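You operate a simulated robot arm through the tools that you are given. There is no shell and no other tool.

Carry out the task below with a simulated robot arm. There is one attempt and no reset: what you move stays moved.

JOB
Fit a relay from the Spares drawer into the empty socket.
Fine: push the drawer home, close and lock the mains door, then switch the mains on; the other spares stay in the drawer. Where these are worked on the way, their far stop is far enough and under half their travel is too little: spares drawer.

The check looks at the end state, three seconds after you hand in, the way a careful person would. Anything else that was tipped, shoved, dropped, spilled or broken makes it a failure.

ROBOT AND FRAMES
A 6-joint arm with a fingered hand, fixed in place. Base frame: the origin is on the floor under the middle of its stand, x ahead of it, y to its left, z up. Lengths are in m, angles in rad, forces in N, time in s.
It reaches about 1.035 m from its shoulder. Its first joint turns from -2.897 to 2.897 rad. Payload 5 kg.
The TCP is the grasp point between the finger pads, 0.043 m short of the fingertips. In the tool frame z runs along the fingers and y along their closing line. The gripper opens to 0.144 m; its body begins 0.05 m behind the TCP. The gripper is a hand of 5 fingers: y runs from the thumb to the fingers, the wrist lies at [-0.021, -0.133, -0.233] in the tool frame, and closing takes about 1.5 s.
Orientation is that of the tool frame in the base frame, as a unit quaternion [w, x, y, z]. With the fingers straight down and the wrist toward the robot, the tool's x, y and z point along [0, 1, 0], [1, 0, 0] and [0, 0, -1] of the base frame.

CONTROLS
- The arm moves only by the tool servo_tool. Its arguments are lists of equal length, an entry for each row: "dp": the shift along the base's x, y, z in cm, a list of three; "turn": the turn, a rotation vector about the base's x, y, z in rad, a list of three; "claw": the opening, from 0 (shut) to 1 (fully open). In form: {"dp": [[dx, dy, dz], ...], "turn": [[wx, wy, wz], ...], "claw": [claw, ...]}. A call has 1 to 20 rows; each row is the pose to reach, as a shift and turn from the pose commanded when the call began. Rows are played at 5 a second. More than 0.05 m and 0.15 rad between two rows, or a gripper value outside its range, and nothing of the call is played. Where a pose cannot be reached the arm comes as near as it can. A force on the tool above 70 N (or 10 N above the force at the start of the call, whichever is more), or a blocked arm, ends the call early, and 0.2 s more pass. The fingers move at their own pace (about 0.072 m/s each) and stop on an object; they squeeze with about 32 N. The grip force told is the motor's: it shows also when the fingers shut on nothing. Time passes only in rows, and 0.2 s behind the last, so rows that repeat a pose let the fingers close. The reply holds the time, the measured pose of the TCP, the force on the tool along the base axes, the opening and the grip force, in the units named above and with some noise, with the torque about the TCP (base axes, N m) and any sound that the robot's microphone picked up.
- Cameras (640 x 400 px; columns grow to the right, rows downward): "scene" is fixed at [0.0496, -0.6502, 1.7647]; the picture's right is [0.45, -0.89, 0.00], its down [-0.52, -0.26, -0.81] and it looks along [0.73, 0.37, -0.58] (base axes); focal length 214 px, centre (320, 200). "wrist" rides on the gripper at [0.086, -0.108, -0.168] in the tool frame; the picture's right is [-0.80, 0.28, -0.53], its down [-0.54, -0.73, 0.42] and it looks along [-0.27, 0.63, 0.73] (tool axes); focal length 275 px, centre (320, 200). There is no depth. A picture from a camera that has moved, and an enlarged one, comes with that camera's place and axes in the base frame and with its lens.
- capture(camera): a new picture of that camera. It takes no simulated time.
- lift_body(by): slides the trunk up (or, below 0, down) by that many m; the arm rides with it, the base frame stays. It gives what a move gives, with no picture.
- hand_shape(shape): the hand has 5 fingers and takes this shape, open, in about a second: jaw (thumb against the fingers, like two jaws); tri (thumb and two fingers); tip (a fingertip pinch); poke (one finger out to press); point (the index stretched); flat (the hand flat); cup (the hand cupped); fist (a fist). The gripper value then closes the fingers along that shape, each until it touches; the sizes above hold for jaw. It gives what a move gives, with no picture.
- close_up(camera, box): a new picture of the part [left, top, right, bottom] of that camera's present view, enlarged. It takes no simulated time.
- sign_off(): hands the job in; it is judged then, once.

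Places have to be worked out from the pictures, the camera data and where the tool is seen. Open the gripper and draw the arm clear of the work before you hand the job in, unless the task says otherwise.

The tools are called after ">>>" as name(argument=value, ...) on one line, values as JSON. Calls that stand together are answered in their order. servo_tool: Moves the arm, as the interface text tells. Its arguments: {"type":"object","properties":{"dp":{"type":"array","items":{"type":"array","items":{"type":"number"}}},"turn":{"type":"array","items":{"type":"array","items":{"type":"number"}}},"claw":{"type":"array","items":{"type":"number"}}},"required":["dp","turn","claw"]} The other tools are called the same way: lift_body (by) moves the trunk up or down; hand_shape (shape) gives the hand a shape; capture (camera) takes a picture; close_up (camera, box) takes an enlarged picture of a part of a camera's view; sign_off () hands the job in.

At the start:

```text
time: 0.0
eef_pos: [0.2006, 0.4999, 1.5296]
orientation: [-0.001, 0.707, 0.707, 0.001]
ft_force: [-0.6, -0.6, 0.0]
moment: [-0.02, 0.0, 0.0]
width: 0.1434
finger_force: 0.1
shape: jaw
trunk travel left (down, up): [-0.59, 0.0]
```

scene: 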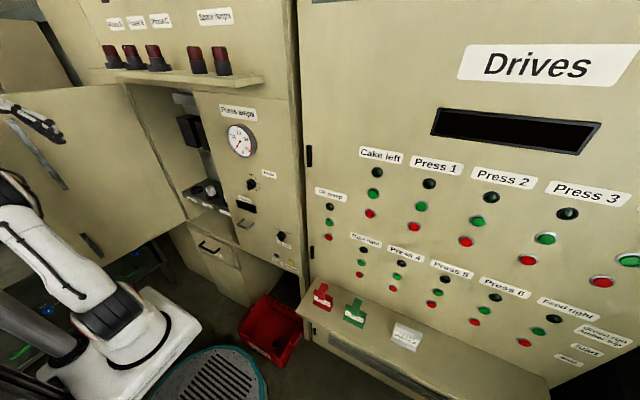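
wrist: 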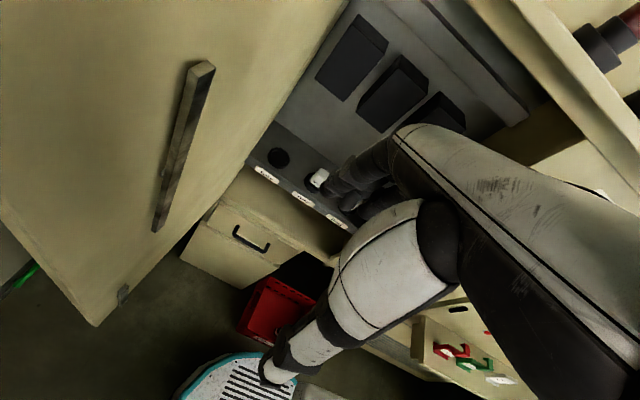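

I start by looking closely at the cabinet, the drawer and the shelf before moving anything.

>>> close_up(camera="scene", box=[160, 80, 310, 200])

>>> close_up(camera="scene", box=[160, 180, 320, 300])

>>> close_up(camera="scene", box=[80, 0, 280, 120])

>>> close_up(camera="wrist", box=[220, 0, 540, 200])

>>> close_up(camera="wrist", box=[180, 120, 380, 280])

```text
3.33 times, centred on (235, 140) of scene
camera zoom: at [0.0496, -0.6502, 1.7647], right [0.45, -0.89, 0.0], down [-0.52, -0.26, -0.81], along [0.73, 0.37, -0.58], focal length 715 px, centre (603, 400)
```

zoom: 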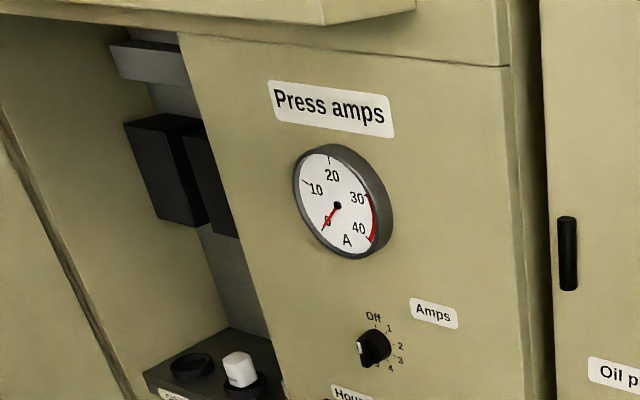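

```text
3.33 times, centred on (240, 240) of scene
camera zoom: at [0.0496, -0.6502, 1.7647], right [0.45, -0.89, 0.0], down [-0.52, -0.26, -0.81], along [0.73, 0.37, -0.58], focal length 715 px, centre (587, 67)
```

zoom: 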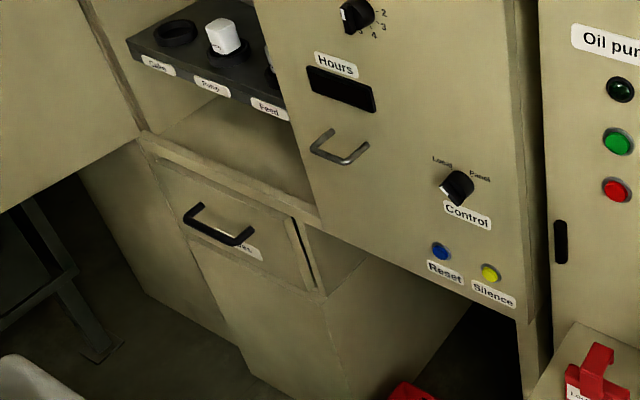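

```text
3.20 times, centred on (180, 60) of scene
camera zoom: at [0.0496, -0.6502, 1.7647], right [0.45, -0.89, 0.0], down [-0.52, -0.26, -0.81], along [0.73, 0.37, -0.58], focal length 686 px, centre (768, 648)
```

zoom: 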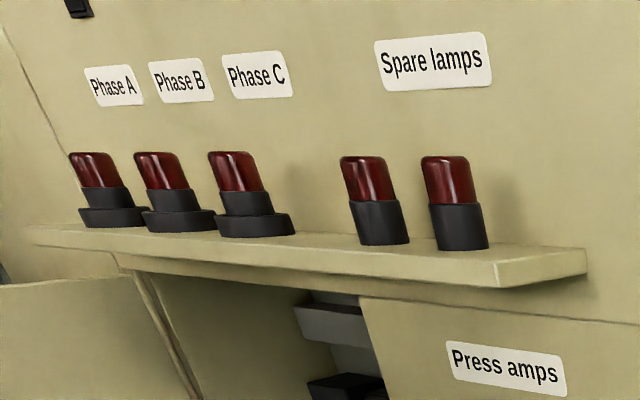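

```text
2.00 times, centred on (380, 100) of wrist
camera zoom: at [0.0915, 0.5847, 1.6979], right [0.28, -0.8, 0.53], down [-0.73, -0.54, -0.42], along [0.63, -0.27, -0.73], focal length 551 px, centre (200, 400)
```

zoom: 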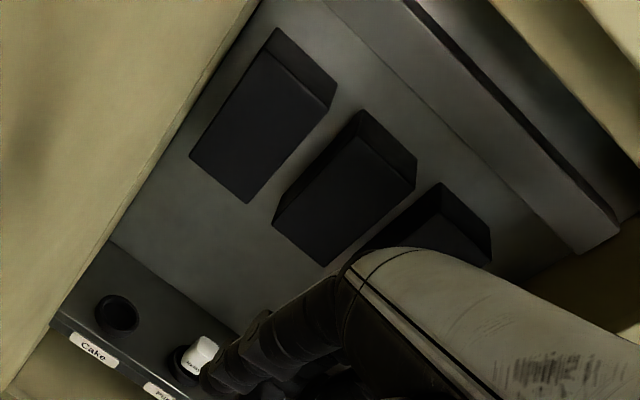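

```text
2.50 times, centred on (280, 200) of wrist
camera zoom: at [0.0915, 0.5847, 1.6979], right [0.28, -0.8, 0.53], down [-0.73, -0.54, -0.42], along [0.63, -0.27, -0.73], focal length 688 px, centre (420, 200)
```

zoom: 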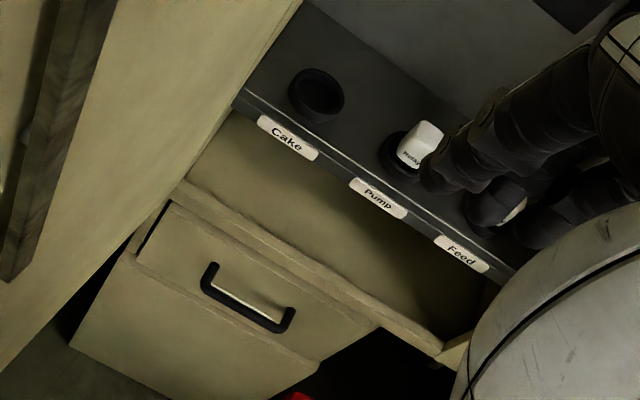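

The spares drawer, the three sockets (Cake empty) and the open door are visible. I look closer at the door, its handle, and the other surroundings to find the lock and the mains switch.

>>> close_up(camera="scene", box=[0, 60, 200, 260])

>>> close_up(camera="wrist", box=[0, 0, 260, 330])

>>> close_up(camera="wrist", box=[400, 0, 640, 150])

>>> close_up(camera="scene", box=[290, 260, 440, 360])

>>> close_up(camera="scene", box=[0, 0, 160, 100])

```text
2.00 times, centred on (100, 160) of scene
camera zoom: at [0.0496, -0.6502, 1.7647], right [0.45, -0.89, 0.0], down [-0.52, -0.26, -0.81], along [0.73, 0.37, -0.58], focal length 429 px, centre (760, 280)
```

zoom: 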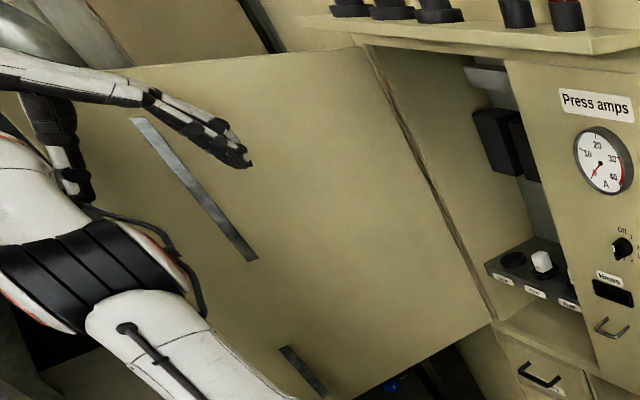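

```text
1.21 times, centred on (130, 165) of wrist
camera zoom: at [0.0915, 0.5847, 1.6979], right [0.28, -0.8, 0.53], down [-0.73, -0.54, -0.42], along [0.63, -0.27, -0.73], focal length 334 px, centre (550, 242)
```

zoom: 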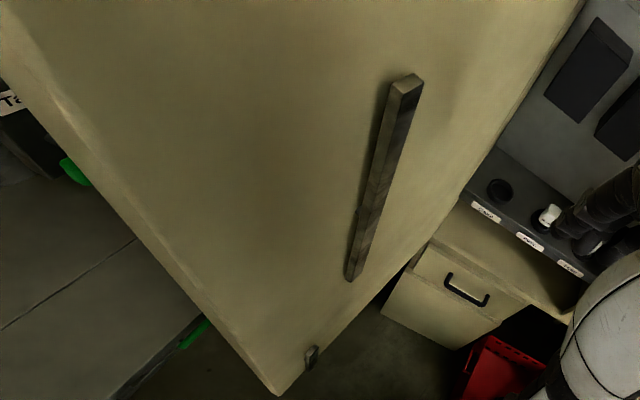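

```text
2.67 times, centred on (520, 75) of wrist
camera zoom: at [0.0915, 0.5847, 1.6979], right [0.28, -0.8, 0.53], down [-0.73, -0.54, -0.42], along [0.63, -0.27, -0.73], focal length 734 px, centre (-213, 533)
```

zoom: 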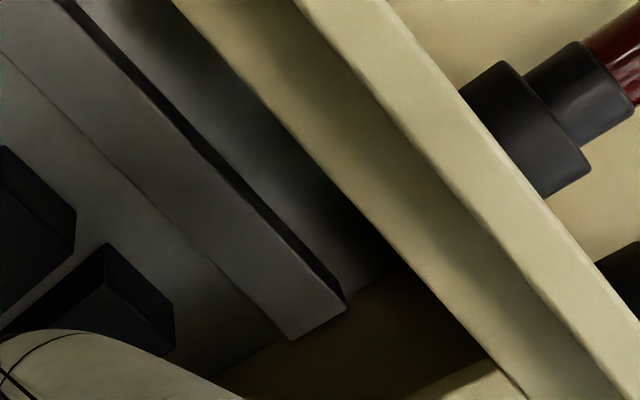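

```text
4.00 times, centred on (365, 310) of scene
camera zoom: at [0.0496, -0.6502, 1.7647], right [0.45, -0.89, 0.0], down [-0.52, -0.26, -0.81], along [0.73, 0.37, -0.58], focal length 858 px, centre (140, -240)
```

zoom: 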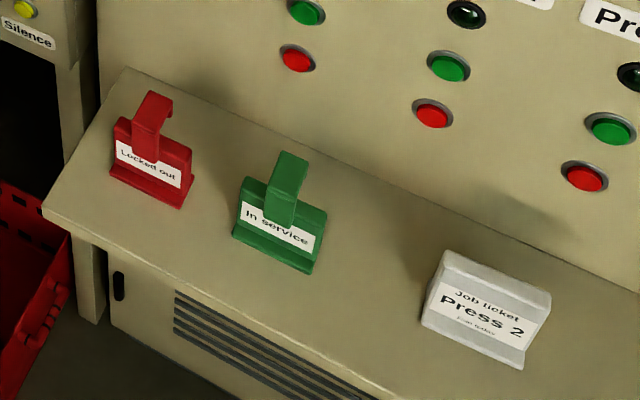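

```text
4.00 times, centred on (80, 50) of scene
camera zoom: at [0.0496, -0.6502, 1.7647], right [0.45, -0.89, 0.0], down [-0.52, -0.26, -0.81], along [0.73, 0.37, -0.58], focal length 858 px, centre (1280, 800)
```

zoom: 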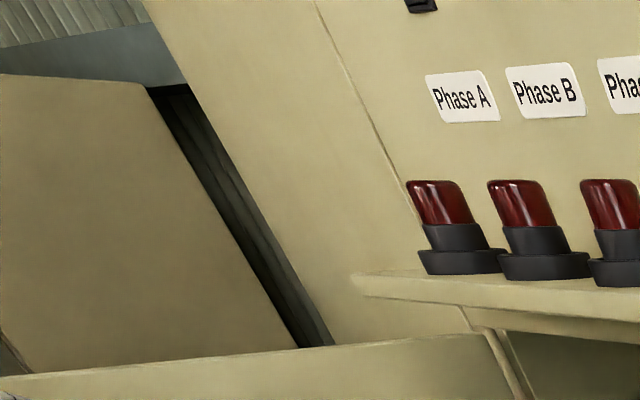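

From the two views I place the Cake socket near (0.70, 0.53, 1.05), the Spares drawer handle near (0.58, 0.43, 0.705), and the open door along y≈0.65 from x≈0.14 to 0.62. I move the hand down and away from the door to look at the drawer and the door's surroundings.

>>> servo_tool(dp=[[1, -1, -4], [2, -2, -8], [3, -4, -12], [4, -6, -16], [5, -7, -20], [6, -8, -24], [7, -8, -28], [8, -8, -32], [9, -8, -36], [10, -8, -40]], turn=[[0, 0, 0], [0, 0, 0], [0, 0, 0], [0, 0, 0], [0, 0, 0], [0, 0, 0], [0, 0, 0], [0, 0, 0], [0, 0, 0], [0, 0, 0]], claw=[1, 1, 1, 1, 1, 1, 1, 1, 1, 1])

>>> capture(camera="wrist")

>>> capture(camera="scene")

```text
time: 2.2
eef_pos: [0.3013, 0.4186, 1.1285]
orientation: [-0.001, 0.707, 0.707, 0.002]
ft_force: [-1.1, 0.2, 0.1]
moment: [-0.01, -0.01, -0.03]
width: 0.1436
finger_force: 0.1
shape: jaw
trunk travel left (down, up): [-0.59, 0.0]
```

```text
taken
camera wrist: at [0.1914, 0.505, 1.2975], right [0.28, -0.8, 0.53], down [-0.73, -0.54, -0.42], along [0.63, -0.27, -0.73], focal length 275 px, centre (320, 200)
```

wrist: 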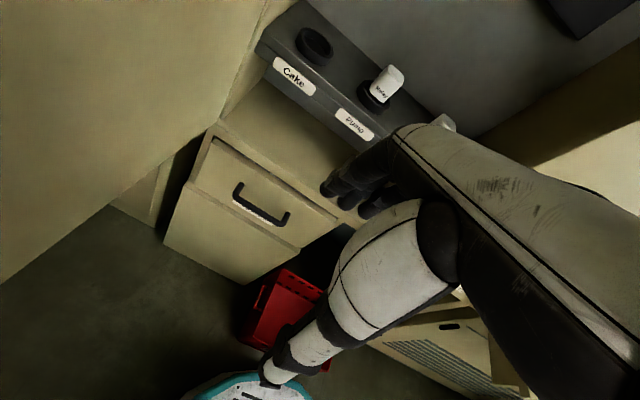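

```text
taken
```

scene: 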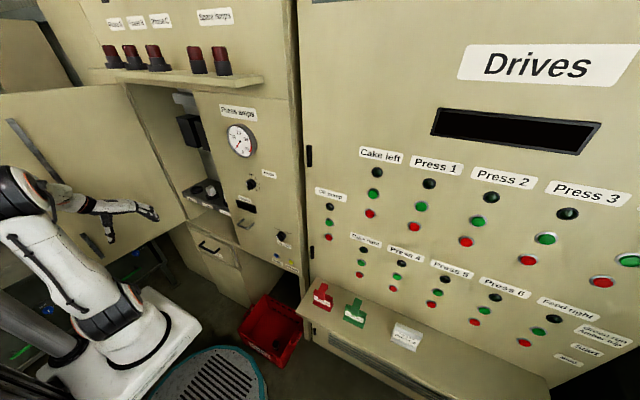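

>>> close_up(camera="wrist", box=[140, 10, 440, 260])

>>> close_up(camera="wrist", box=[260, 10, 460, 140])

>>> close_up(camera="scene", box=[0, 80, 240, 280])

```text
1.60 times, centred on (290, 135) of wrist
camera zoom: at [0.1914, 0.505, 1.2975], right [0.28, -0.8, 0.53], down [-0.73, -0.54, -0.42], along [0.63, -0.27, -0.73], focal length 440 px, centre (368, 304)
```

zoom: 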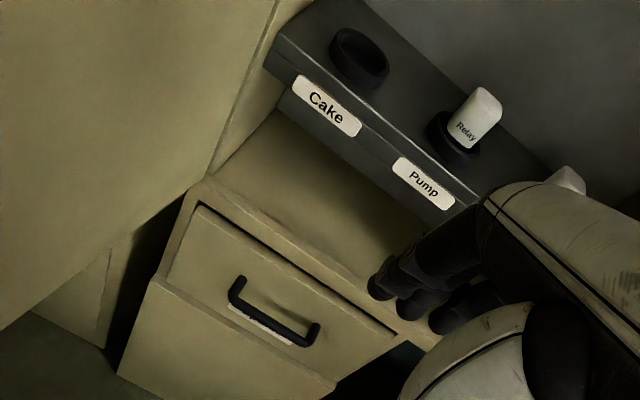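

```text
3.08 times, centred on (360, 75) of wrist
camera zoom: at [0.1914, 0.505, 1.2975], right [0.28, -0.8, 0.53], down [-0.73, -0.54, -0.42], along [0.63, -0.27, -0.73], focal length 847 px, centre (197, 585)
```

zoom: 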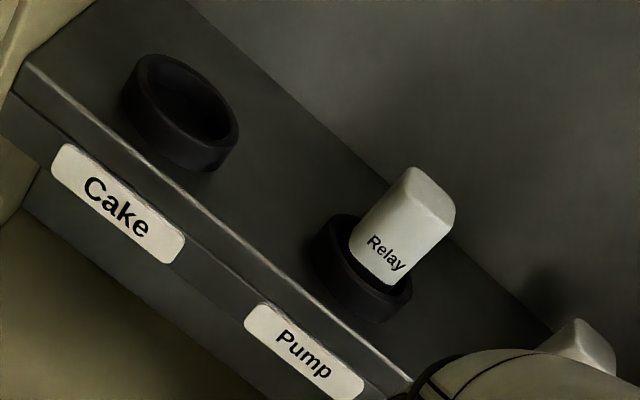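

```text
2.00 times, centred on (120, 180) of scene
camera zoom: at [0.0496, -0.6502, 1.7647], right [0.45, -0.89, 0.0], down [-0.52, -0.26, -0.81], along [0.73, 0.37, -0.58], focal length 429 px, centre (720, 240)
```

zoom: 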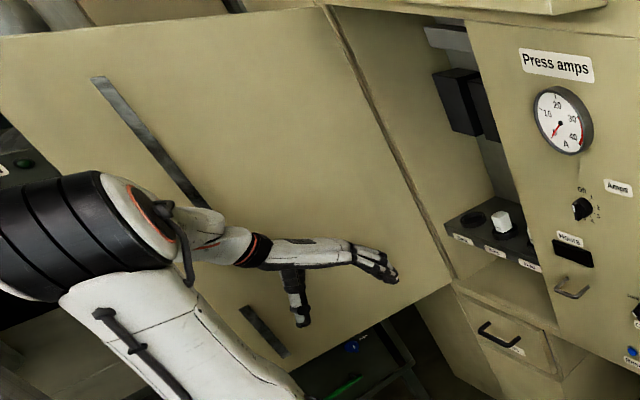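

The relay in Pump is an upright white block with "Relay" facing forward, sitting in a round collar; the handle bar is at about x=0.57, y 0.36–0.495, z≈0.70, with a ~3 cm gap behind it. I now pitch the hand so the fingers point forward with a vertical closing line, and bring it in front of the handle.

>>> servo_tool(dp=[[1, 0, -3], [2, 0, -6], [3, 0, -10], [4, 0, -14], [5, 0, -18], [6, 0, -22], [7, 0, -26], [8, 0, -30], [9, 0.4, -34], [10, 0.8, -38], [10.5, 0.8, -41], [11, 0.8, -42.5]], turn=[[0, -0.13, 0], [0, -0.26, 0], [0, -0.39, 0], [0, -0.52, 0], [0, -0.65, 0], [0, -0.78, 0], [0, -0.91, 0], [0, -1.04, 0], [0, -1.17, 0], [0, -1.3, 0], [0, -1.43, 0], [0, -1.54, 0]], claw=[1, 1, 1, 1, 1, 1, 1, 1, 1, 1, 1, 1])

>>> capture(camera="wrist")

>>> capture(camera="scene")

```text
time: 4.8
eef_pos: [0.3922, 0.4308, 0.7285]
orientation: [0.444, 0.555, 0.547, 0.442]
ft_force: [-0.9, 0.3, -0.7]
moment: [0.01, 0.05, -0.01]
width: 0.1436
finger_force: 0.1
shape: jaw
out of reach, approached as far as the arm can: row 11, 12
trunk travel left (down, up): [-0.59, 0.0]
```

```text
taken
camera wrist: at [0.2045, 0.5191, 0.6596], right [-0.47, -0.79, 0.39], down [0.25, -0.54, -0.8], along [0.85, -0.28, 0.45], focal length 275 px, centre (320, 200)
```

wrist: 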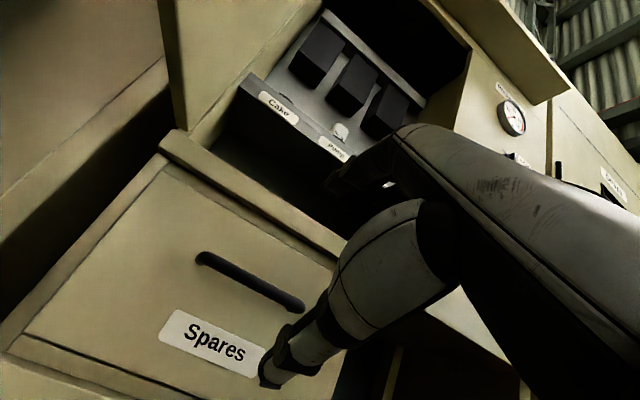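

```text
taken
```

scene: 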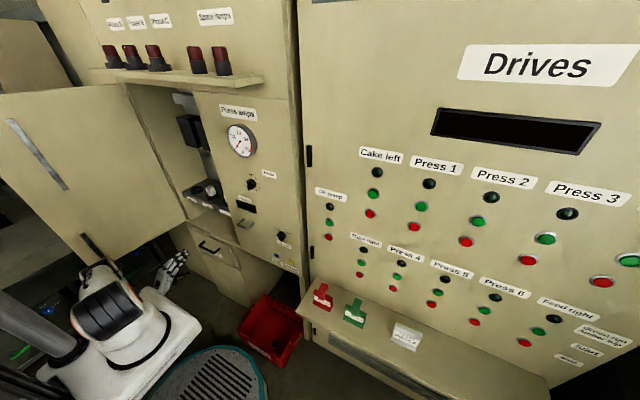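

The hand stopped at about 78° pitch, which is enough; the bar measures at z≈0.70, y 0.36–0.50. I edge forward a little to learn how the command reference behaves after the out-of-reach rows.

>>> servo_tool(dp=[[2, 0, 0], [4, 0, 0]], turn=[[0, 0, 0], [0, 0, 0]], claw=[1, 1])

```text
time: 5.4
eef_pos: [0.4222, 0.4342, 0.7293]
orientation: [0.439, 0.563, 0.548, 0.436]
ft_force: [0.5, 0.4, -0.8]
moment: [0.0, 0.02, 0.05]
width: 0.1439
finger_force: 0.0
shape: jaw
out of reach, approached as far as the arm can: row 1, 2
trunk travel left (down, up): [-0.59, 0.0]
```

The reach limit comes from the arm sitting high above the handle, so I lower the trunk by 0.2 m (the space below the hand is clear) and check again.

>>> lift_body(by=-0.2)

>>> capture(camera="scene")

>>> capture(camera="wrist")

```text
time: 7.6
eef_pos: [0.4242, 0.4349, 0.5297]
orientation: [0.439, 0.564, 0.548, 0.435]
ft_force: [0.4, 0.4, -0.1]
moment: [0.04, 0.0, -0.02]
width: 0.1439
finger_force: 0.0
shape: jaw
trunk travel left (down, up): [-0.39, 0.2]
```

```text
taken
```

scene: 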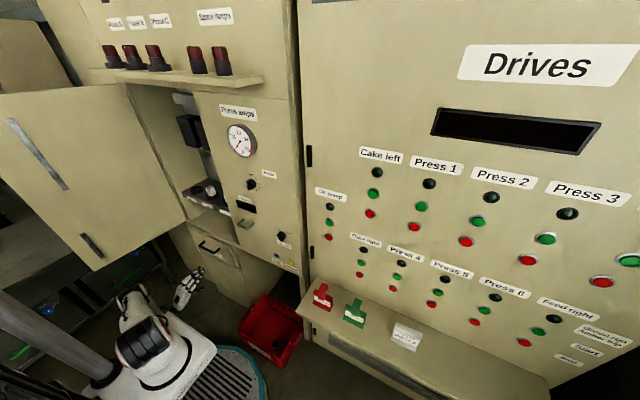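

```text
taken
camera wrist: at [0.2354, 0.5245, 0.4643], right [-0.47, -0.79, 0.39], down [0.23, -0.54, -0.81], along [0.85, -0.29, 0.44], focal length 275 px, centre (320, 200)
```

wrist: 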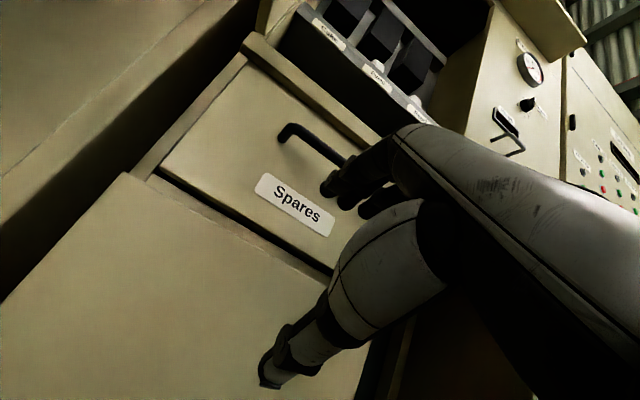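

The trunk is lower and the label "Spares" is clear on the drawer. I raise the hand back in front of the handle.

>>> servo_tool(dp=[[0, 0, 4], [0, 0, 8], [0, 0, 12], [0, 0, 16]], turn=[[0, 0, 0], [0, 0, 0], [0, 0, 0], [0, 0, 0]], claw=[1, 1, 1, 1])

>>> capture(camera="wrist")

```text
time: 8.6
eef_pos: [0.4236, 0.4346, 0.6906]
orientation: [0.439, 0.563, 0.548, 0.435]
ft_force: [0.6, -0.4, -0.2]
moment: [0.02, -0.04, 0.0]
width: 0.1438
finger_force: 0.0
shape: jaw
trunk travel left (down, up): [-0.39, 0.2]
```

```text
taken
camera wrist: at [0.2348, 0.5244, 0.6249], right [-0.47, -0.79, 0.39], down [0.23, -0.54, -0.81], along [0.85, -0.29, 0.43], focal length 275 px, centre (320, 200)
```

wrist: 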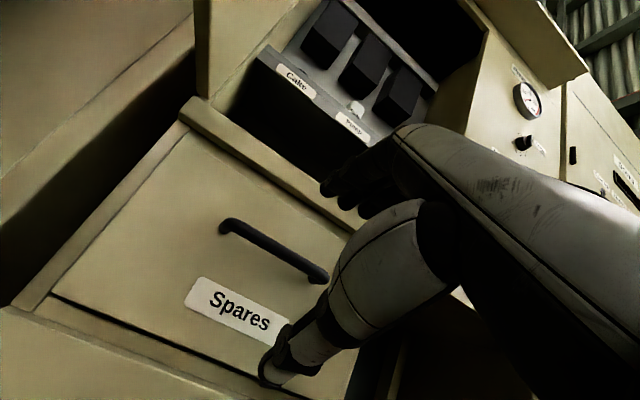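

The hand is level with the bar, fingers above and thumb below. I advance part of the way with the claw narrowed so the fingers stay clear of the ledge over the drawer.

>>> servo_tool(dp=[[2, 0, 0.3], [4, -0.3, 0.6], [6, -0.5, 0.9], [8, -0.6, 1.2], [9, -0.6, 1.3]], turn=[[0, 0, 0], [0, 0, 0], [0, 0, 0], [0, 0, 0], [0, 0, 0]], claw=[0.8, 0.6, 0.6, 0.6, 0.6])

>>> capture(camera="wrist")

>>> close_up(camera="scene", box=[140, 200, 280, 300])

```text
time: 9.8
eef_pos: [0.4961, 0.4425, 0.7013]
orientation: [0.431, 0.583, 0.546, 0.42]
ft_force: [-0.4, -0.3, 0.0]
moment: [-0.03, -0.02, 0.01]
width: 0.0868
finger_force: 0.1
shape: jaw
out of reach, approached as far as the arm can: row 1, 2, 3, 4, 5
trunk travel left (down, up): [-0.39, 0.2]
```

```text
taken
camera wrist: at [0.3083, 0.539, 0.6454], right [-0.47, -0.78, 0.4], down [0.18, -0.54, -0.82], along [0.86, -0.32, 0.4], focal length 275 px, centre (320, 200)
```

wrist: 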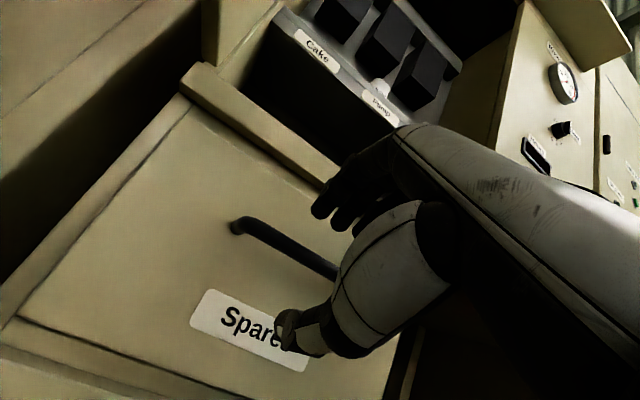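

```text
4.00 times, centred on (210, 250) of scene
camera zoom: at [0.0496, -0.6502, 1.7647], right [0.45, -0.89, 0.0], down [-0.52, -0.26, -0.81], along [0.73, 0.37, -0.58], focal length 858 px, centre (760, 0)
```

zoom: 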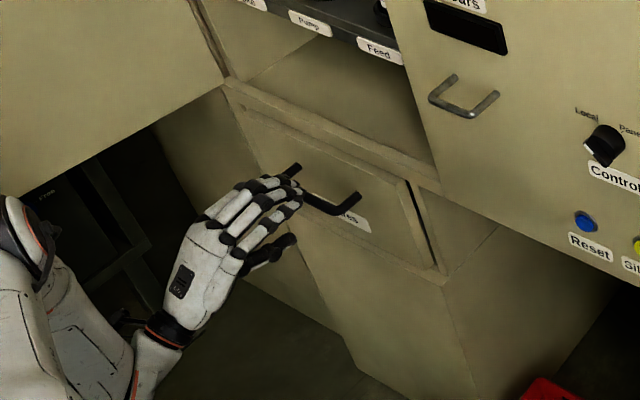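

The arm comes close but settles slightly yawed; the fingers are above the bar and the thumb below it. I continue forward in small steps, allowing a slight pitch relief so the pose stays reachable.

>>> servo_tool(dp=[[1, -0.4, 0.1], [2, -0.8, 0.2], [3, -1.2, 0.4], [4, -1.4, 0.6], [5, -1.4, 0.7]], turn=[[0, 0.03, 0], [0, 0.06, 0], [0, 0.09, 0], [0, 0.1, 0], [0, 0.1, 0]], claw=[0.6, 0.6, 0.6, 0.6, 0.6])

>>> capture(camera="wrist")

>>> close_up(camera="scene", box=[140, 200, 280, 300])

```text
time: 11.0
eef_pos: [0.5418, 0.4311, 0.712]
orientation: [0.401, 0.6, 0.568, 0.395]
ft_force: [-52.8, -4.0, 17.0]
moment: [0.26, -2.59, 0.13]
width: 0.0834
finger_force: 0.2
shape: jaw
trunk travel left (down, up): [-0.39, 0.2]
```

```text
taken
camera wrist: at [0.3489, 0.5264, 0.6753], right [-0.43, -0.79, 0.44], down [0.11, -0.53, -0.84], along [0.9, -0.31, 0.31], focal length 275 px, centre (320, 200)
```

wrist: 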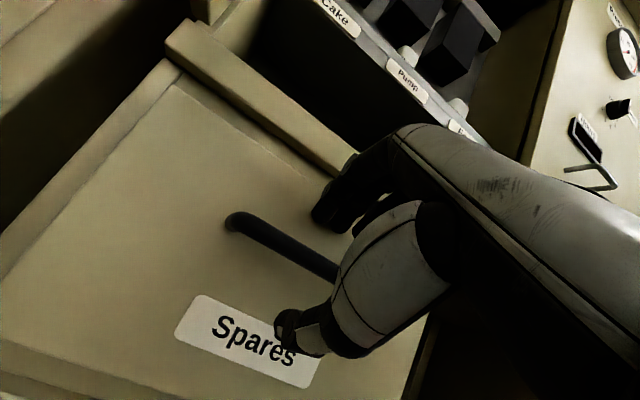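

```text
4.00 times, centred on (210, 250) of scene
camera zoom: at [0.0496, -0.6502, 1.7647], right [0.45, -0.89, 0.0], down [-0.52, -0.26, -0.81], along [0.73, 0.37, -0.58], focal length 858 px, centre (760, 0)
```

zoom: 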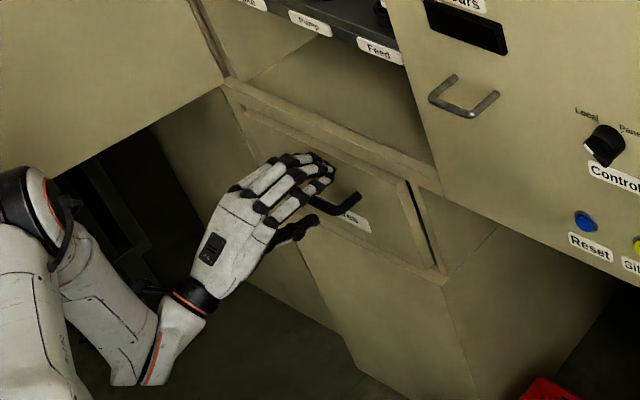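

The fingertips touched the drawer front (53 N along x), with the fingers over the bar and the thumb below. I back off about 1 cm and close on the bar.

>>> servo_tool(dp=[[-1, 0, 0], [-1.2, 0, 0], [-1.2, 0, 0], [-1.2, 0, 0], [-1.2, 0, 0], [-1.2, 0, 0], [-1.2, 0, 0], [-1.2, 0, 0], [-1.2, 0, 0]], turn=[[0, 0, 0], [0, 0, 0], [0, 0, 0], [0, 0, 0], [0, 0, 0], [0, 0, 0], [0, 0, 0], [0, 0, 0], [0, 0, 0]], claw=[0.55, 0.4, 0.2, 0, 0, 0, 0, 0, 0])

>>> capture(camera="wrist")

>>> close_up(camera="scene", box=[140, 200, 280, 300])

```text
time: 13.0
eef_pos: [0.5346, 0.4306, 0.7089]
orientation: [0.403, 0.602, 0.567, 0.391]
ft_force: [1.0, -0.1, -4.3]
moment: [-0.18, 0.12, 0.02]
width: 0.0101
finger_force: 32.2
shape: jaw
trunk travel left (down, up): [-0.39, 0.2]
```

```text
taken
camera wrist: at [0.3422, 0.5256, 0.6725], right [-0.43, -0.78, 0.45], down [0.1, -0.54, -0.84], along [0.9, -0.32, 0.31], focal length 275 px, centre (320, 200)
```

wrist: 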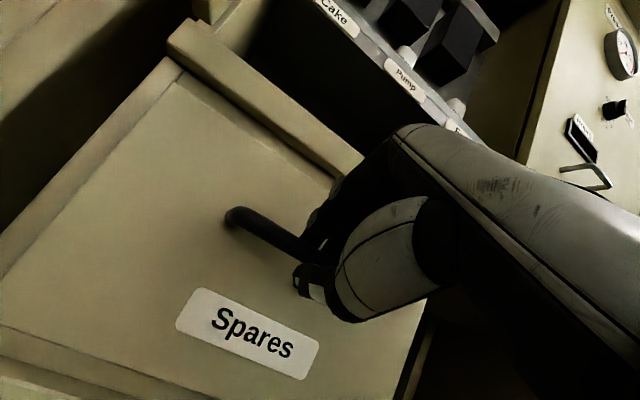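

```text
4.00 times, centred on (210, 250) of scene
camera zoom: at [0.0496, -0.6502, 1.7647], right [0.45, -0.89, 0.0], down [-0.52, -0.26, -0.81], along [0.73, 0.37, -0.58], focal length 858 px, centre (760, 0)
```

zoom: 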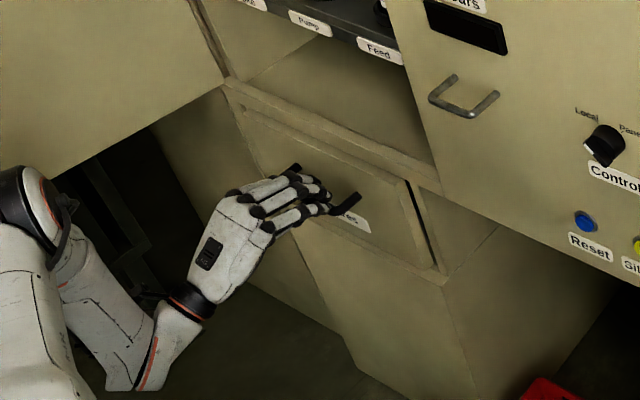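

The grip reads 32 N at 10 mm — the bar is held. I pull the drawer straight toward -x.

>>> servo_tool(dp=[[-1.5, 0, 0], [-3, 0, 0], [-4.5, 0, 0], [-6, 0, 0], [-7.5, 0, 0], [-9, 0, 0], [-10, 0, 0]], turn=[[0, 0, 0], [0, 0, 0], [0, 0, 0], [0, 0, 0], [0, 0, 0], [0, 0, 0], [0, 0, 0]], claw=[0, 0, 0, 0, 0, 0, 0])

>>> capture(camera="wrist")

>>> close_up(camera="scene", box=[100, 180, 300, 320])

```text
time: 14.6
eef_pos: [0.434, 0.4287, 0.7098]
orientation: [0.402, 0.601, 0.569, 0.392]
ft_force: [-0.9, 3.5, -8.3]
moment: [-0.16, 0.22, 0.12]
width: 0.01
finger_force: 31.7
shape: jaw
trunk travel left (down, up): [-0.39, 0.2]
```

```text
taken
camera wrist: at [0.2418, 0.5252, 0.6728], right [-0.43, -0.78, 0.45], down [0.1, -0.54, -0.84], along [0.9, -0.31, 0.31], focal length 275 px, centre (320, 200)
```

wrist: 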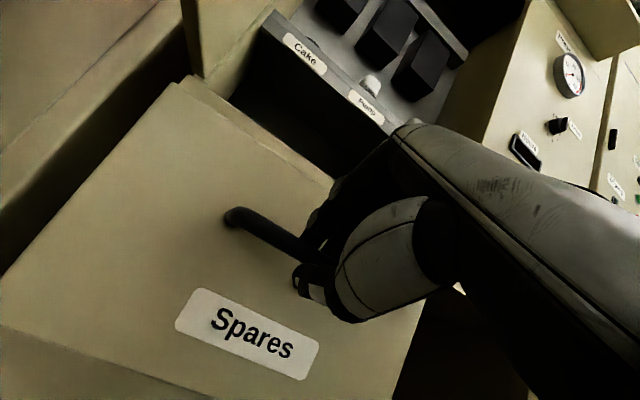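

```text
2.86 times, centred on (200, 250) of scene
camera zoom: at [0.0496, -0.6502, 1.7647], right [0.45, -0.89, 0.0], down [-0.52, -0.26, -0.81], along [0.73, 0.37, -0.58], focal length 613 px, centre (663, 57)
```

zoom: 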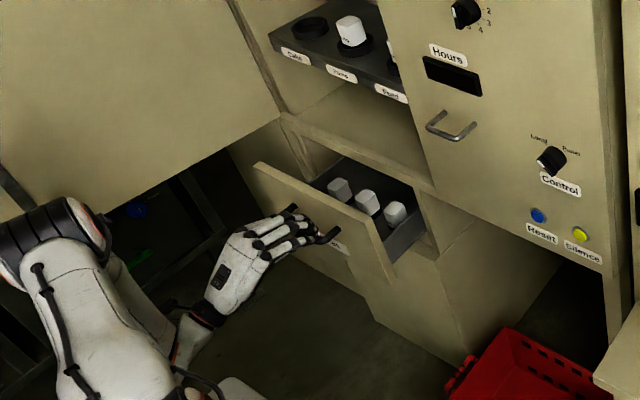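

The drawer slides freely with three white relays inside. I keep pulling toward its stop.

>>> servo_tool(dp=[[-1.5, 0, 0], [-3, 0, 0], [-4.5, 0, 0], [-6, 0, 0], [-7.5, 0, 0], [-9, 0, 0], [-10.5, 0, 0], [-12, 0, 0]], turn=[[0, 0, 0], [0, 0, 0], [0, 0, 0], [0, 0, 0], [0, 0, 0], [0, 0, 0], [0, 0, 0], [0, 0, 0]], claw=[0, 0, 0, 0, 0, 0, 0, 0])

>>> capture(camera="scene")

>>> close_up(camera="scene", box=[100, 180, 300, 320])

```text
time: 16.4
eef_pos: [0.3147, 0.43, 0.7101]
orientation: [0.403, 0.602, 0.568, 0.391]
ft_force: [-0.7, 1.6, -11.4]
moment: [-0.15, 0.36, 0.06]
width: 0.0102
finger_force: 32.4
shape: jaw
trunk travel left (down, up): [-0.39, 0.2]
```

```text
taken
```

scene: 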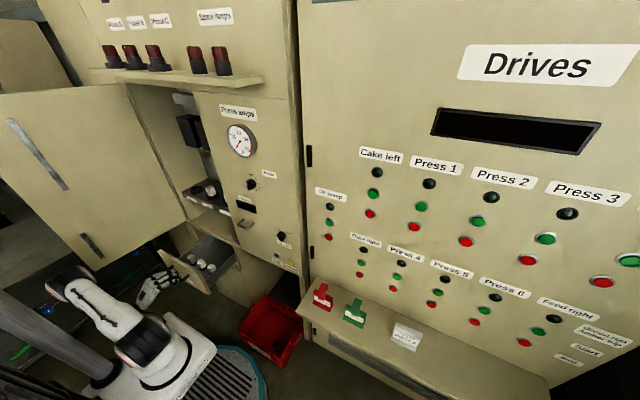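

```text
2.86 times, centred on (200, 250) of scene
camera zoom: at [0.0496, -0.6502, 1.7647], right [0.45, -0.89, 0.0], down [-0.52, -0.26, -0.81], along [0.73, 0.37, -0.58], focal length 613 px, centre (663, 57)
```

zoom: 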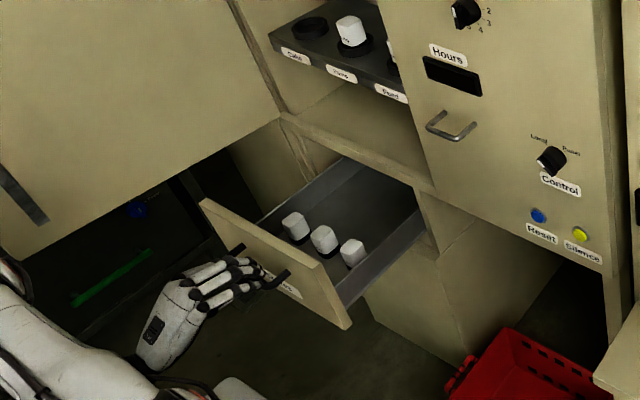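

The drawer is out about 22 cm with no stop felt yet. I pull a little more so the relays come further from under the cabinet ledge.

>>> servo_tool(dp=[[-1, 0, 0], [-2, 0, 0], [-3, 0, 0], [-4, 0, 0], [-5, 0, 0]], turn=[[0, 0, 0], [0, 0, 0], [0, 0, 0], [0, 0, 0], [0, 0, 0]], claw=[0, 0, 0, 0, 0])

>>> close_up(camera="scene", box=[100, 180, 300, 320])

```text
time: 17.6
eef_pos: [0.2648, 0.4288, 0.7099]
orientation: [0.402, 0.601, 0.568, 0.393]
ft_force: [-1.0, 4.3, -1.7]
moment: [-0.22, 0.05, 0.15]
width: 0.0103
finger_force: 31.8
shape: jaw
trunk travel left (down, up): [-0.39, 0.2]
```

```text
2.86 times, centred on (200, 250) of scene
camera zoom: at [0.0496, -0.6502, 1.7647], right [0.45, -0.89, 0.0], down [-0.52, -0.26, -0.81], along [0.73, 0.37, -0.58], focal length 613 px, centre (663, 57)
```

zoom: 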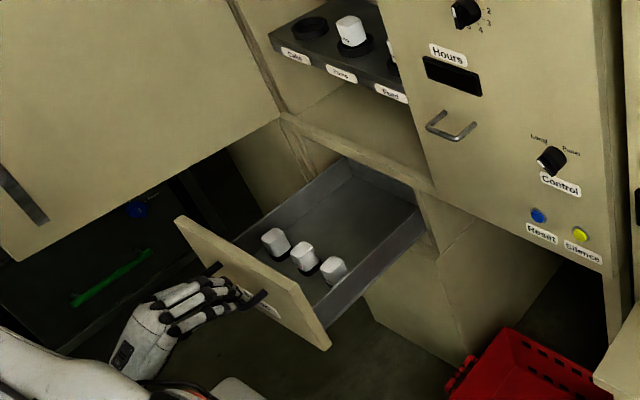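

The drawer is out ~27 cm with its back wall just visible, well past half. I open the hand, back away from the bar, and rise clear of it.

>>> servo_tool(dp=[[0, 0, 0], [0, 0, 0], [0, 0, 0], [0, 0, 0], [-1.5, 0, 0], [-3, 0, 0], [-4.5, 0, 0], [-6, 0, 0]], turn=[[0, 0, 0], [0, 0, 0], [0, 0, 0], [0, 0, 0], [0, 0, 0], [0, 0, 0], [0, 0, 0], [0, 0, 0]], claw=[0.3, 0.5, 0.6, 0.6, 0.6, 0.6, 0.6, 0.6])

>>> capture(camera="wrist")

>>> close_up(camera="scene", box=[100, 180, 300, 320])

```text
time: 19.4
eef_pos: [0.2037, 0.4296, 0.71]
orientation: [0.402, 0.602, 0.568, 0.392]
ft_force: [0.6, 0.6, 0.0]
moment: [-0.01, 0.03, 0.04]
width: 0.0857
finger_force: 0.1
shape: jaw
trunk travel left (down, up): [-0.39, 0.2]
```

```text
taken
camera wrist: at [0.0117, 0.5252, 0.6725], right [-0.43, -0.78, 0.45], down [0.1, -0.54, -0.84], along [0.9, -0.32, 0.31], focal length 275 px, centre (320, 200)
```

wrist: 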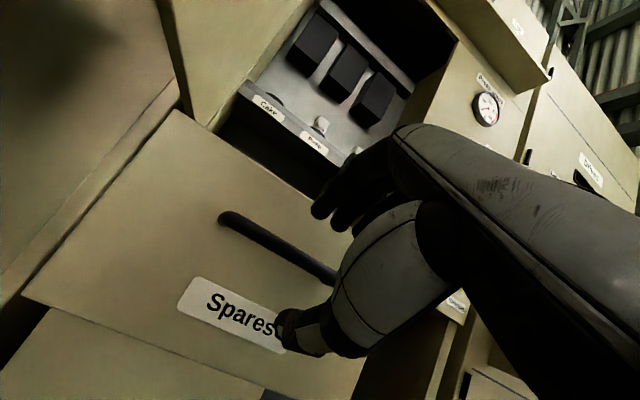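

```text
2.86 times, centred on (200, 250) of scene
camera zoom: at [0.0496, -0.6502, 1.7647], right [0.45, -0.89, 0.0], down [-0.52, -0.26, -0.81], along [0.73, 0.37, -0.58], focal length 613 px, centre (663, 57)
```

zoom: 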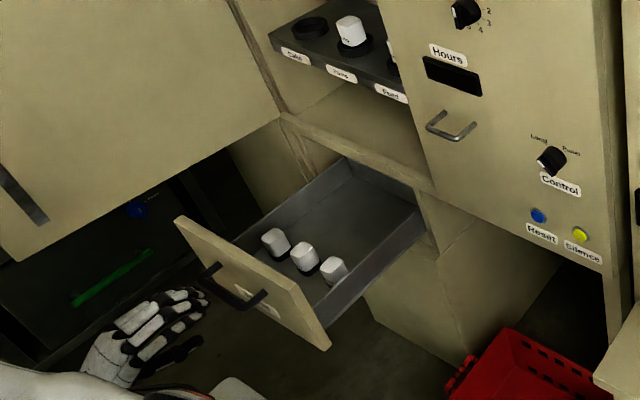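

The drawer stays put. I rise and turn the fingers back to straight down, stopping above the drawer where the wrist camera can see into it.

>>> servo_tool(dp=[[0, 0, 3], [0, 0, 6.5], [0, 0, 10], [1, 0, 13.5], [2, 0, 17], [4, 0, 20.5], [6, 0, 24], [8, 0, 27], [9.6, 0, 29]], turn=[[0.002, 0.132, 0.006], [0.003, 0.265, 0.011], [0.005, 0.397, 0.017], [0.007, 0.53, 0.023], [0.008, 0.662, 0.028], [0.01, 0.795, 0.034], [0.012, 0.927, 0.04], [0.013, 1.06, 0.045], [0.015, 1.192, 0.051]], claw=[0.6, 0.7, 0.8, 1, 1, 1, 1, 1, 1])

>>> capture(camera="wrist")

>>> capture(camera="scene")

```text
time: 21.4
eef_pos: [0.2994, 0.4284, 1.0]
orientation: [0.0, 0.706, 0.708, 0.0]
ft_force: [-0.1, 0.3, -0.3]
moment: [-0.02, -0.04, 0.0]
width: 0.1435
finger_force: 0.0
shape: jaw
trunk travel left (down, up): [-0.39, 0.2]
```

```text
taken
camera wrist: at [0.1903, 0.5152, 1.1672], right [0.29, -0.8, 0.53], down [-0.73, -0.54, -0.42], along [0.63, -0.27, -0.73], focal length 275 px, centre (320, 200)
```

wrist: 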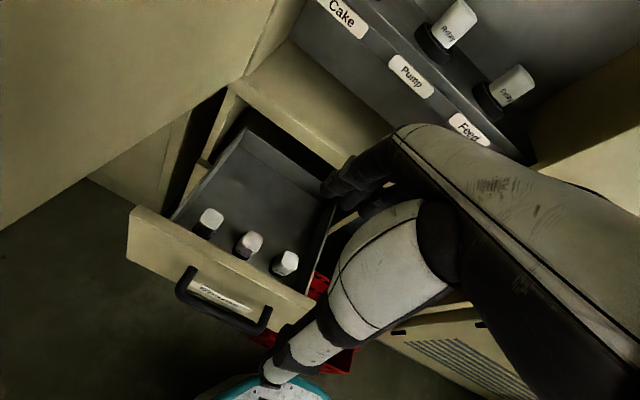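

```text
taken
```

scene: 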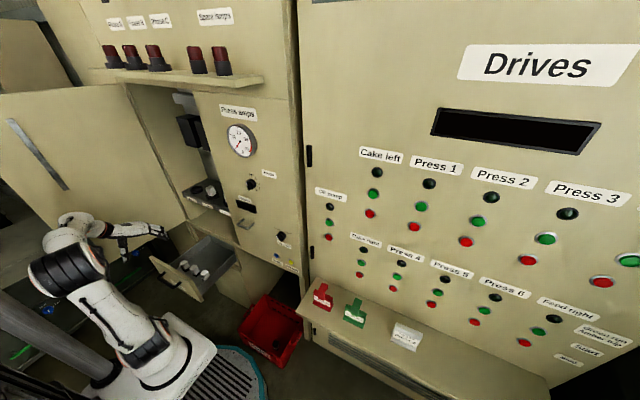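

>>> close_up(camera="wrist", box=[160, 180, 340, 300])

>>> close_up(camera="wrist", box=[320, 0, 560, 150])

>>> close_up(camera="scene", box=[140, 230, 250, 300])

```text
3.33 times, centred on (250, 240) of wrist
camera zoom: at [0.1903, 0.5152, 1.1672], right [0.29, -0.8, 0.53], down [-0.73, -0.54, -0.42], along [0.63, -0.27, -0.73], focal length 918 px, centre (553, 67)
```

zoom: 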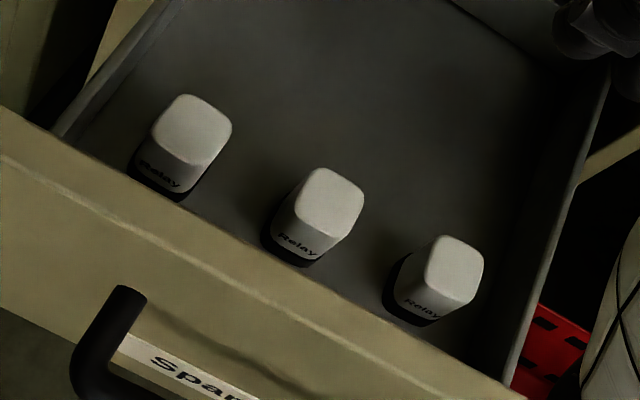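

```text
2.67 times, centred on (440, 75) of wrist
camera zoom: at [0.1903, 0.5152, 1.1672], right [0.29, -0.8, 0.53], down [-0.73, -0.54, -0.42], along [0.63, -0.27, -0.73], focal length 734 px, centre (0, 533)
```

zoom: 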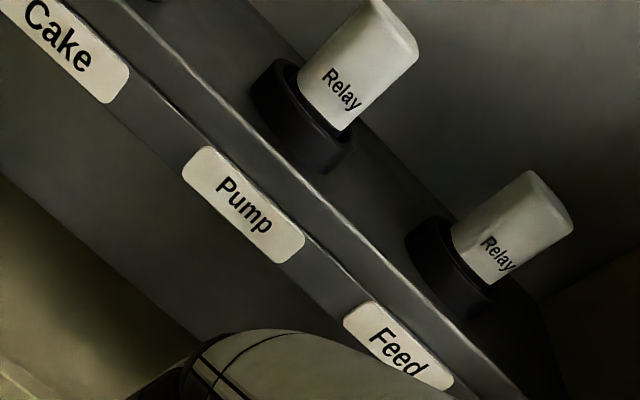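

```text
5.71 times, centred on (195, 265) of scene
camera zoom: at [0.0496, -0.6502, 1.7647], right [0.45, -0.89, 0.0], down [-0.52, -0.26, -0.81], along [0.73, 0.37, -0.58], focal length 1226 px, centre (1034, -171)
```

zoom: 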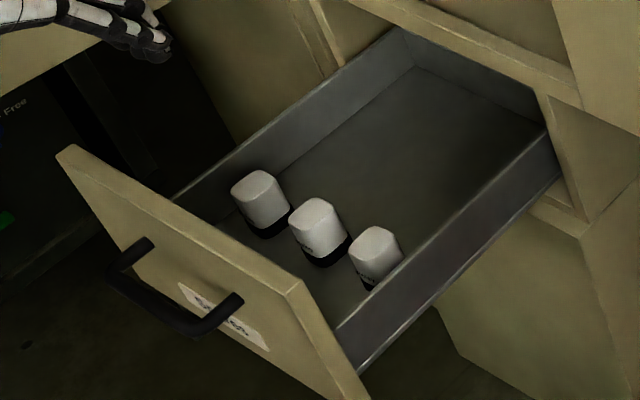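

Three upright relays stand at about y = 0.33, 0.43, 0.52 with x≈0.453 and tops near z≈0.65. Before picking I want a good view of the compartment around the Cake socket, so I raise the hand and pitch the camera up.

>>> servo_tool(dp=[[0, 0, 4], [-1, 0, 8], [-2, 0, 12], [-3, 0, 16], [-4, 0, 20]], turn=[[0, -0.12, 0], [0, -0.24, 0], [0, -0.36, 0], [0, -0.48, 0], [0, -0.6, 0]], claw=[1, 1, 1, 1, 1])

>>> capture(camera="wrist")

```text
time: 22.6
eef_pos: [0.2595, 0.4283, 1.1997]
orientation: [0.21, 0.675, 0.675, 0.21]
ft_force: [0.9, 0.1, 0.9]
moment: [0.01, 0.02, 0.0]
width: 0.1437
finger_force: 0.0
shape: jaw
trunk travel left (down, up): [-0.39, 0.2]
```

```text
taken
camera wrist: at [0.0738, 0.5156, 1.2773], right [-0.07, -0.8, 0.6], down [-0.36, -0.54, -0.76], along [0.93, -0.27, -0.25], focal length 275 px, centre (320, 200)
```

wrist: 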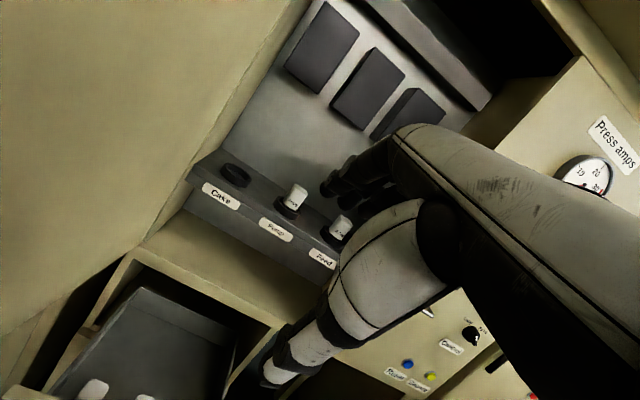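

>>> close_up(camera="wrist", box=[170, 0, 490, 200])

>>> close_up(camera="wrist", box=[180, 120, 370, 270])

>>> close_up(camera="scene", box=[120, 70, 260, 230])

```text
2.00 times, centred on (330, 100) of wrist
camera zoom: at [0.0738, 0.5156, 1.2773], right [-0.07, -0.8, 0.6], down [-0.36, -0.54, -0.76], along [0.93, -0.27, -0.25], focal length 551 px, centre (300, 400)
```

zoom: 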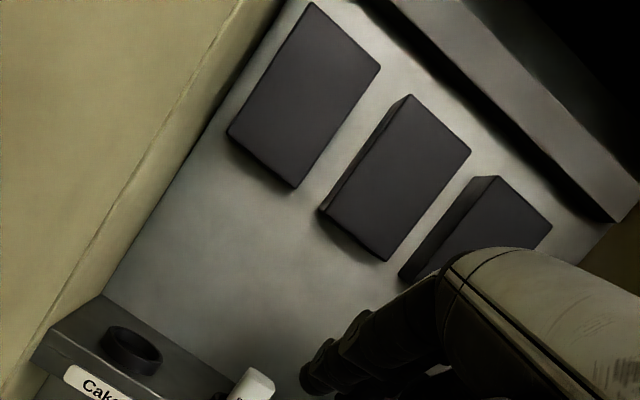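

```text
2.67 times, centred on (275, 195) of wrist
camera zoom: at [0.0738, 0.5156, 1.2773], right [-0.07, -0.8, 0.6], down [-0.36, -0.54, -0.76], along [0.93, -0.27, -0.25], focal length 734 px, centre (440, 213)
```

zoom: 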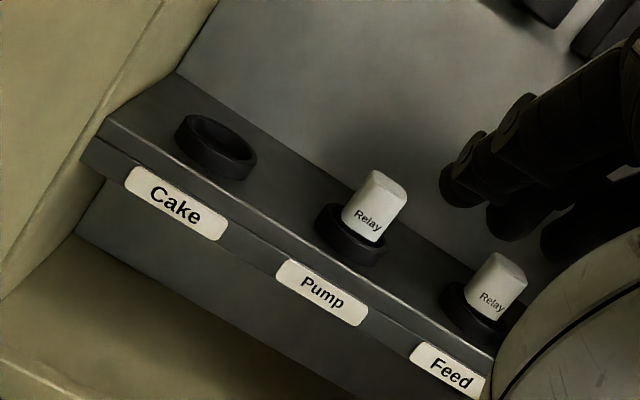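

```text
2.50 times, centred on (190, 150) of scene
camera zoom: at [0.0496, -0.6502, 1.7647], right [0.45, -0.89, 0.0], down [-0.52, -0.26, -0.81], along [0.73, 0.37, -0.58], focal length 536 px, centre (645, 325)
```

zoom: 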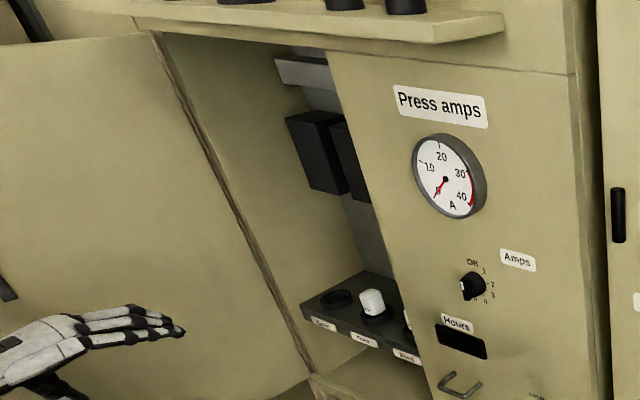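

The compartment is clear below z≈1.3: the contactors are well above the shelf and the back plate is near x≈0.84, so the hand fits over the Cake socket at about (0.708, 0.530), ring top z≈1.048. I turn the hand straight down again and move over the middle relay, narrowing the claw.

>>> servo_tool(dp=[[2, 0, -4], [4, 0, -8], [6.5, 0, -12], [9, 0, -16], [11.5, 0, -20], [14, 0, -24], [16.5, 0, -28], [18.5, 0, -31], [19.3, -0.2, -33]], turn=[[0, 0.1, 0], [0, 0.2, 0], [0, 0.3, 0], [0, 0.4, 0], [0, 0.5, 0], [0, 0.6, 0], [0, 0.6, 0], [0, 0.6, 0], [0, 0.6, 0]], claw=[1, 1, 0.8, 0.6, 0.6, 0.6, 0.6, 0.6, 0.6])

>>> capture(camera="wrist")

>>> close_up(camera="scene", box=[120, 200, 260, 300])

```text
time: 24.6
eef_pos: [0.4553, 0.4274, 0.8699]
orientation: [0.001, 0.707, 0.707, 0.0]
ft_force: [0.6, -0.8, -0.4]
moment: [-0.01, -0.02, -0.01]
width: 0.0868
finger_force: 0.2
shape: jaw
trunk travel left (down, up): [-0.39, 0.2]
```

```text
taken
camera wrist: at [0.3446, 0.5118, 1.0381], right [0.28, -0.8, 0.53], down [-0.73, -0.54, -0.42], along [0.63, -0.27, -0.73], focal length 275 px, centre (320, 200)
```

wrist: 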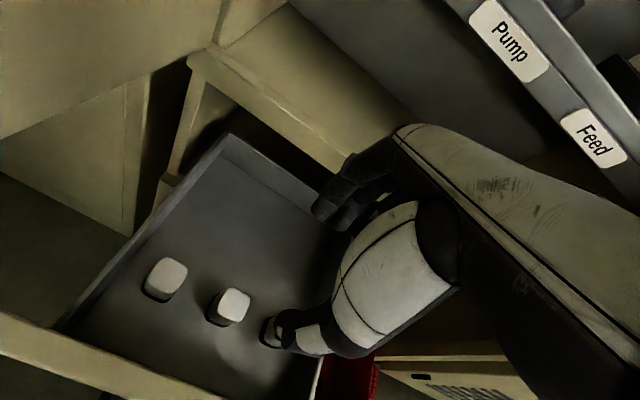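

```text
4.00 times, centred on (190, 250) of scene
camera zoom: at [0.0496, -0.6502, 1.7647], right [0.45, -0.89, 0.0], down [-0.52, -0.26, -0.81], along [0.73, 0.37, -0.58], focal length 858 px, centre (840, 0)
```

zoom: 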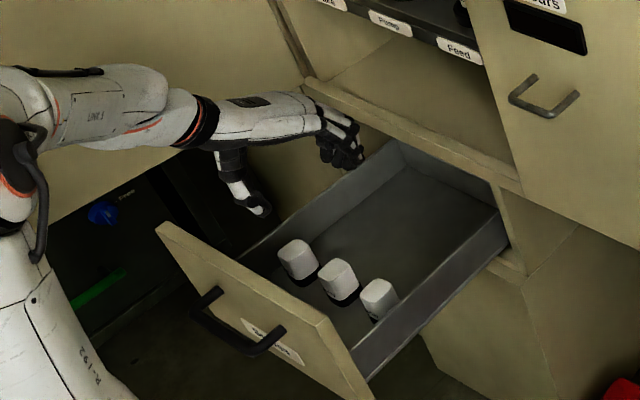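

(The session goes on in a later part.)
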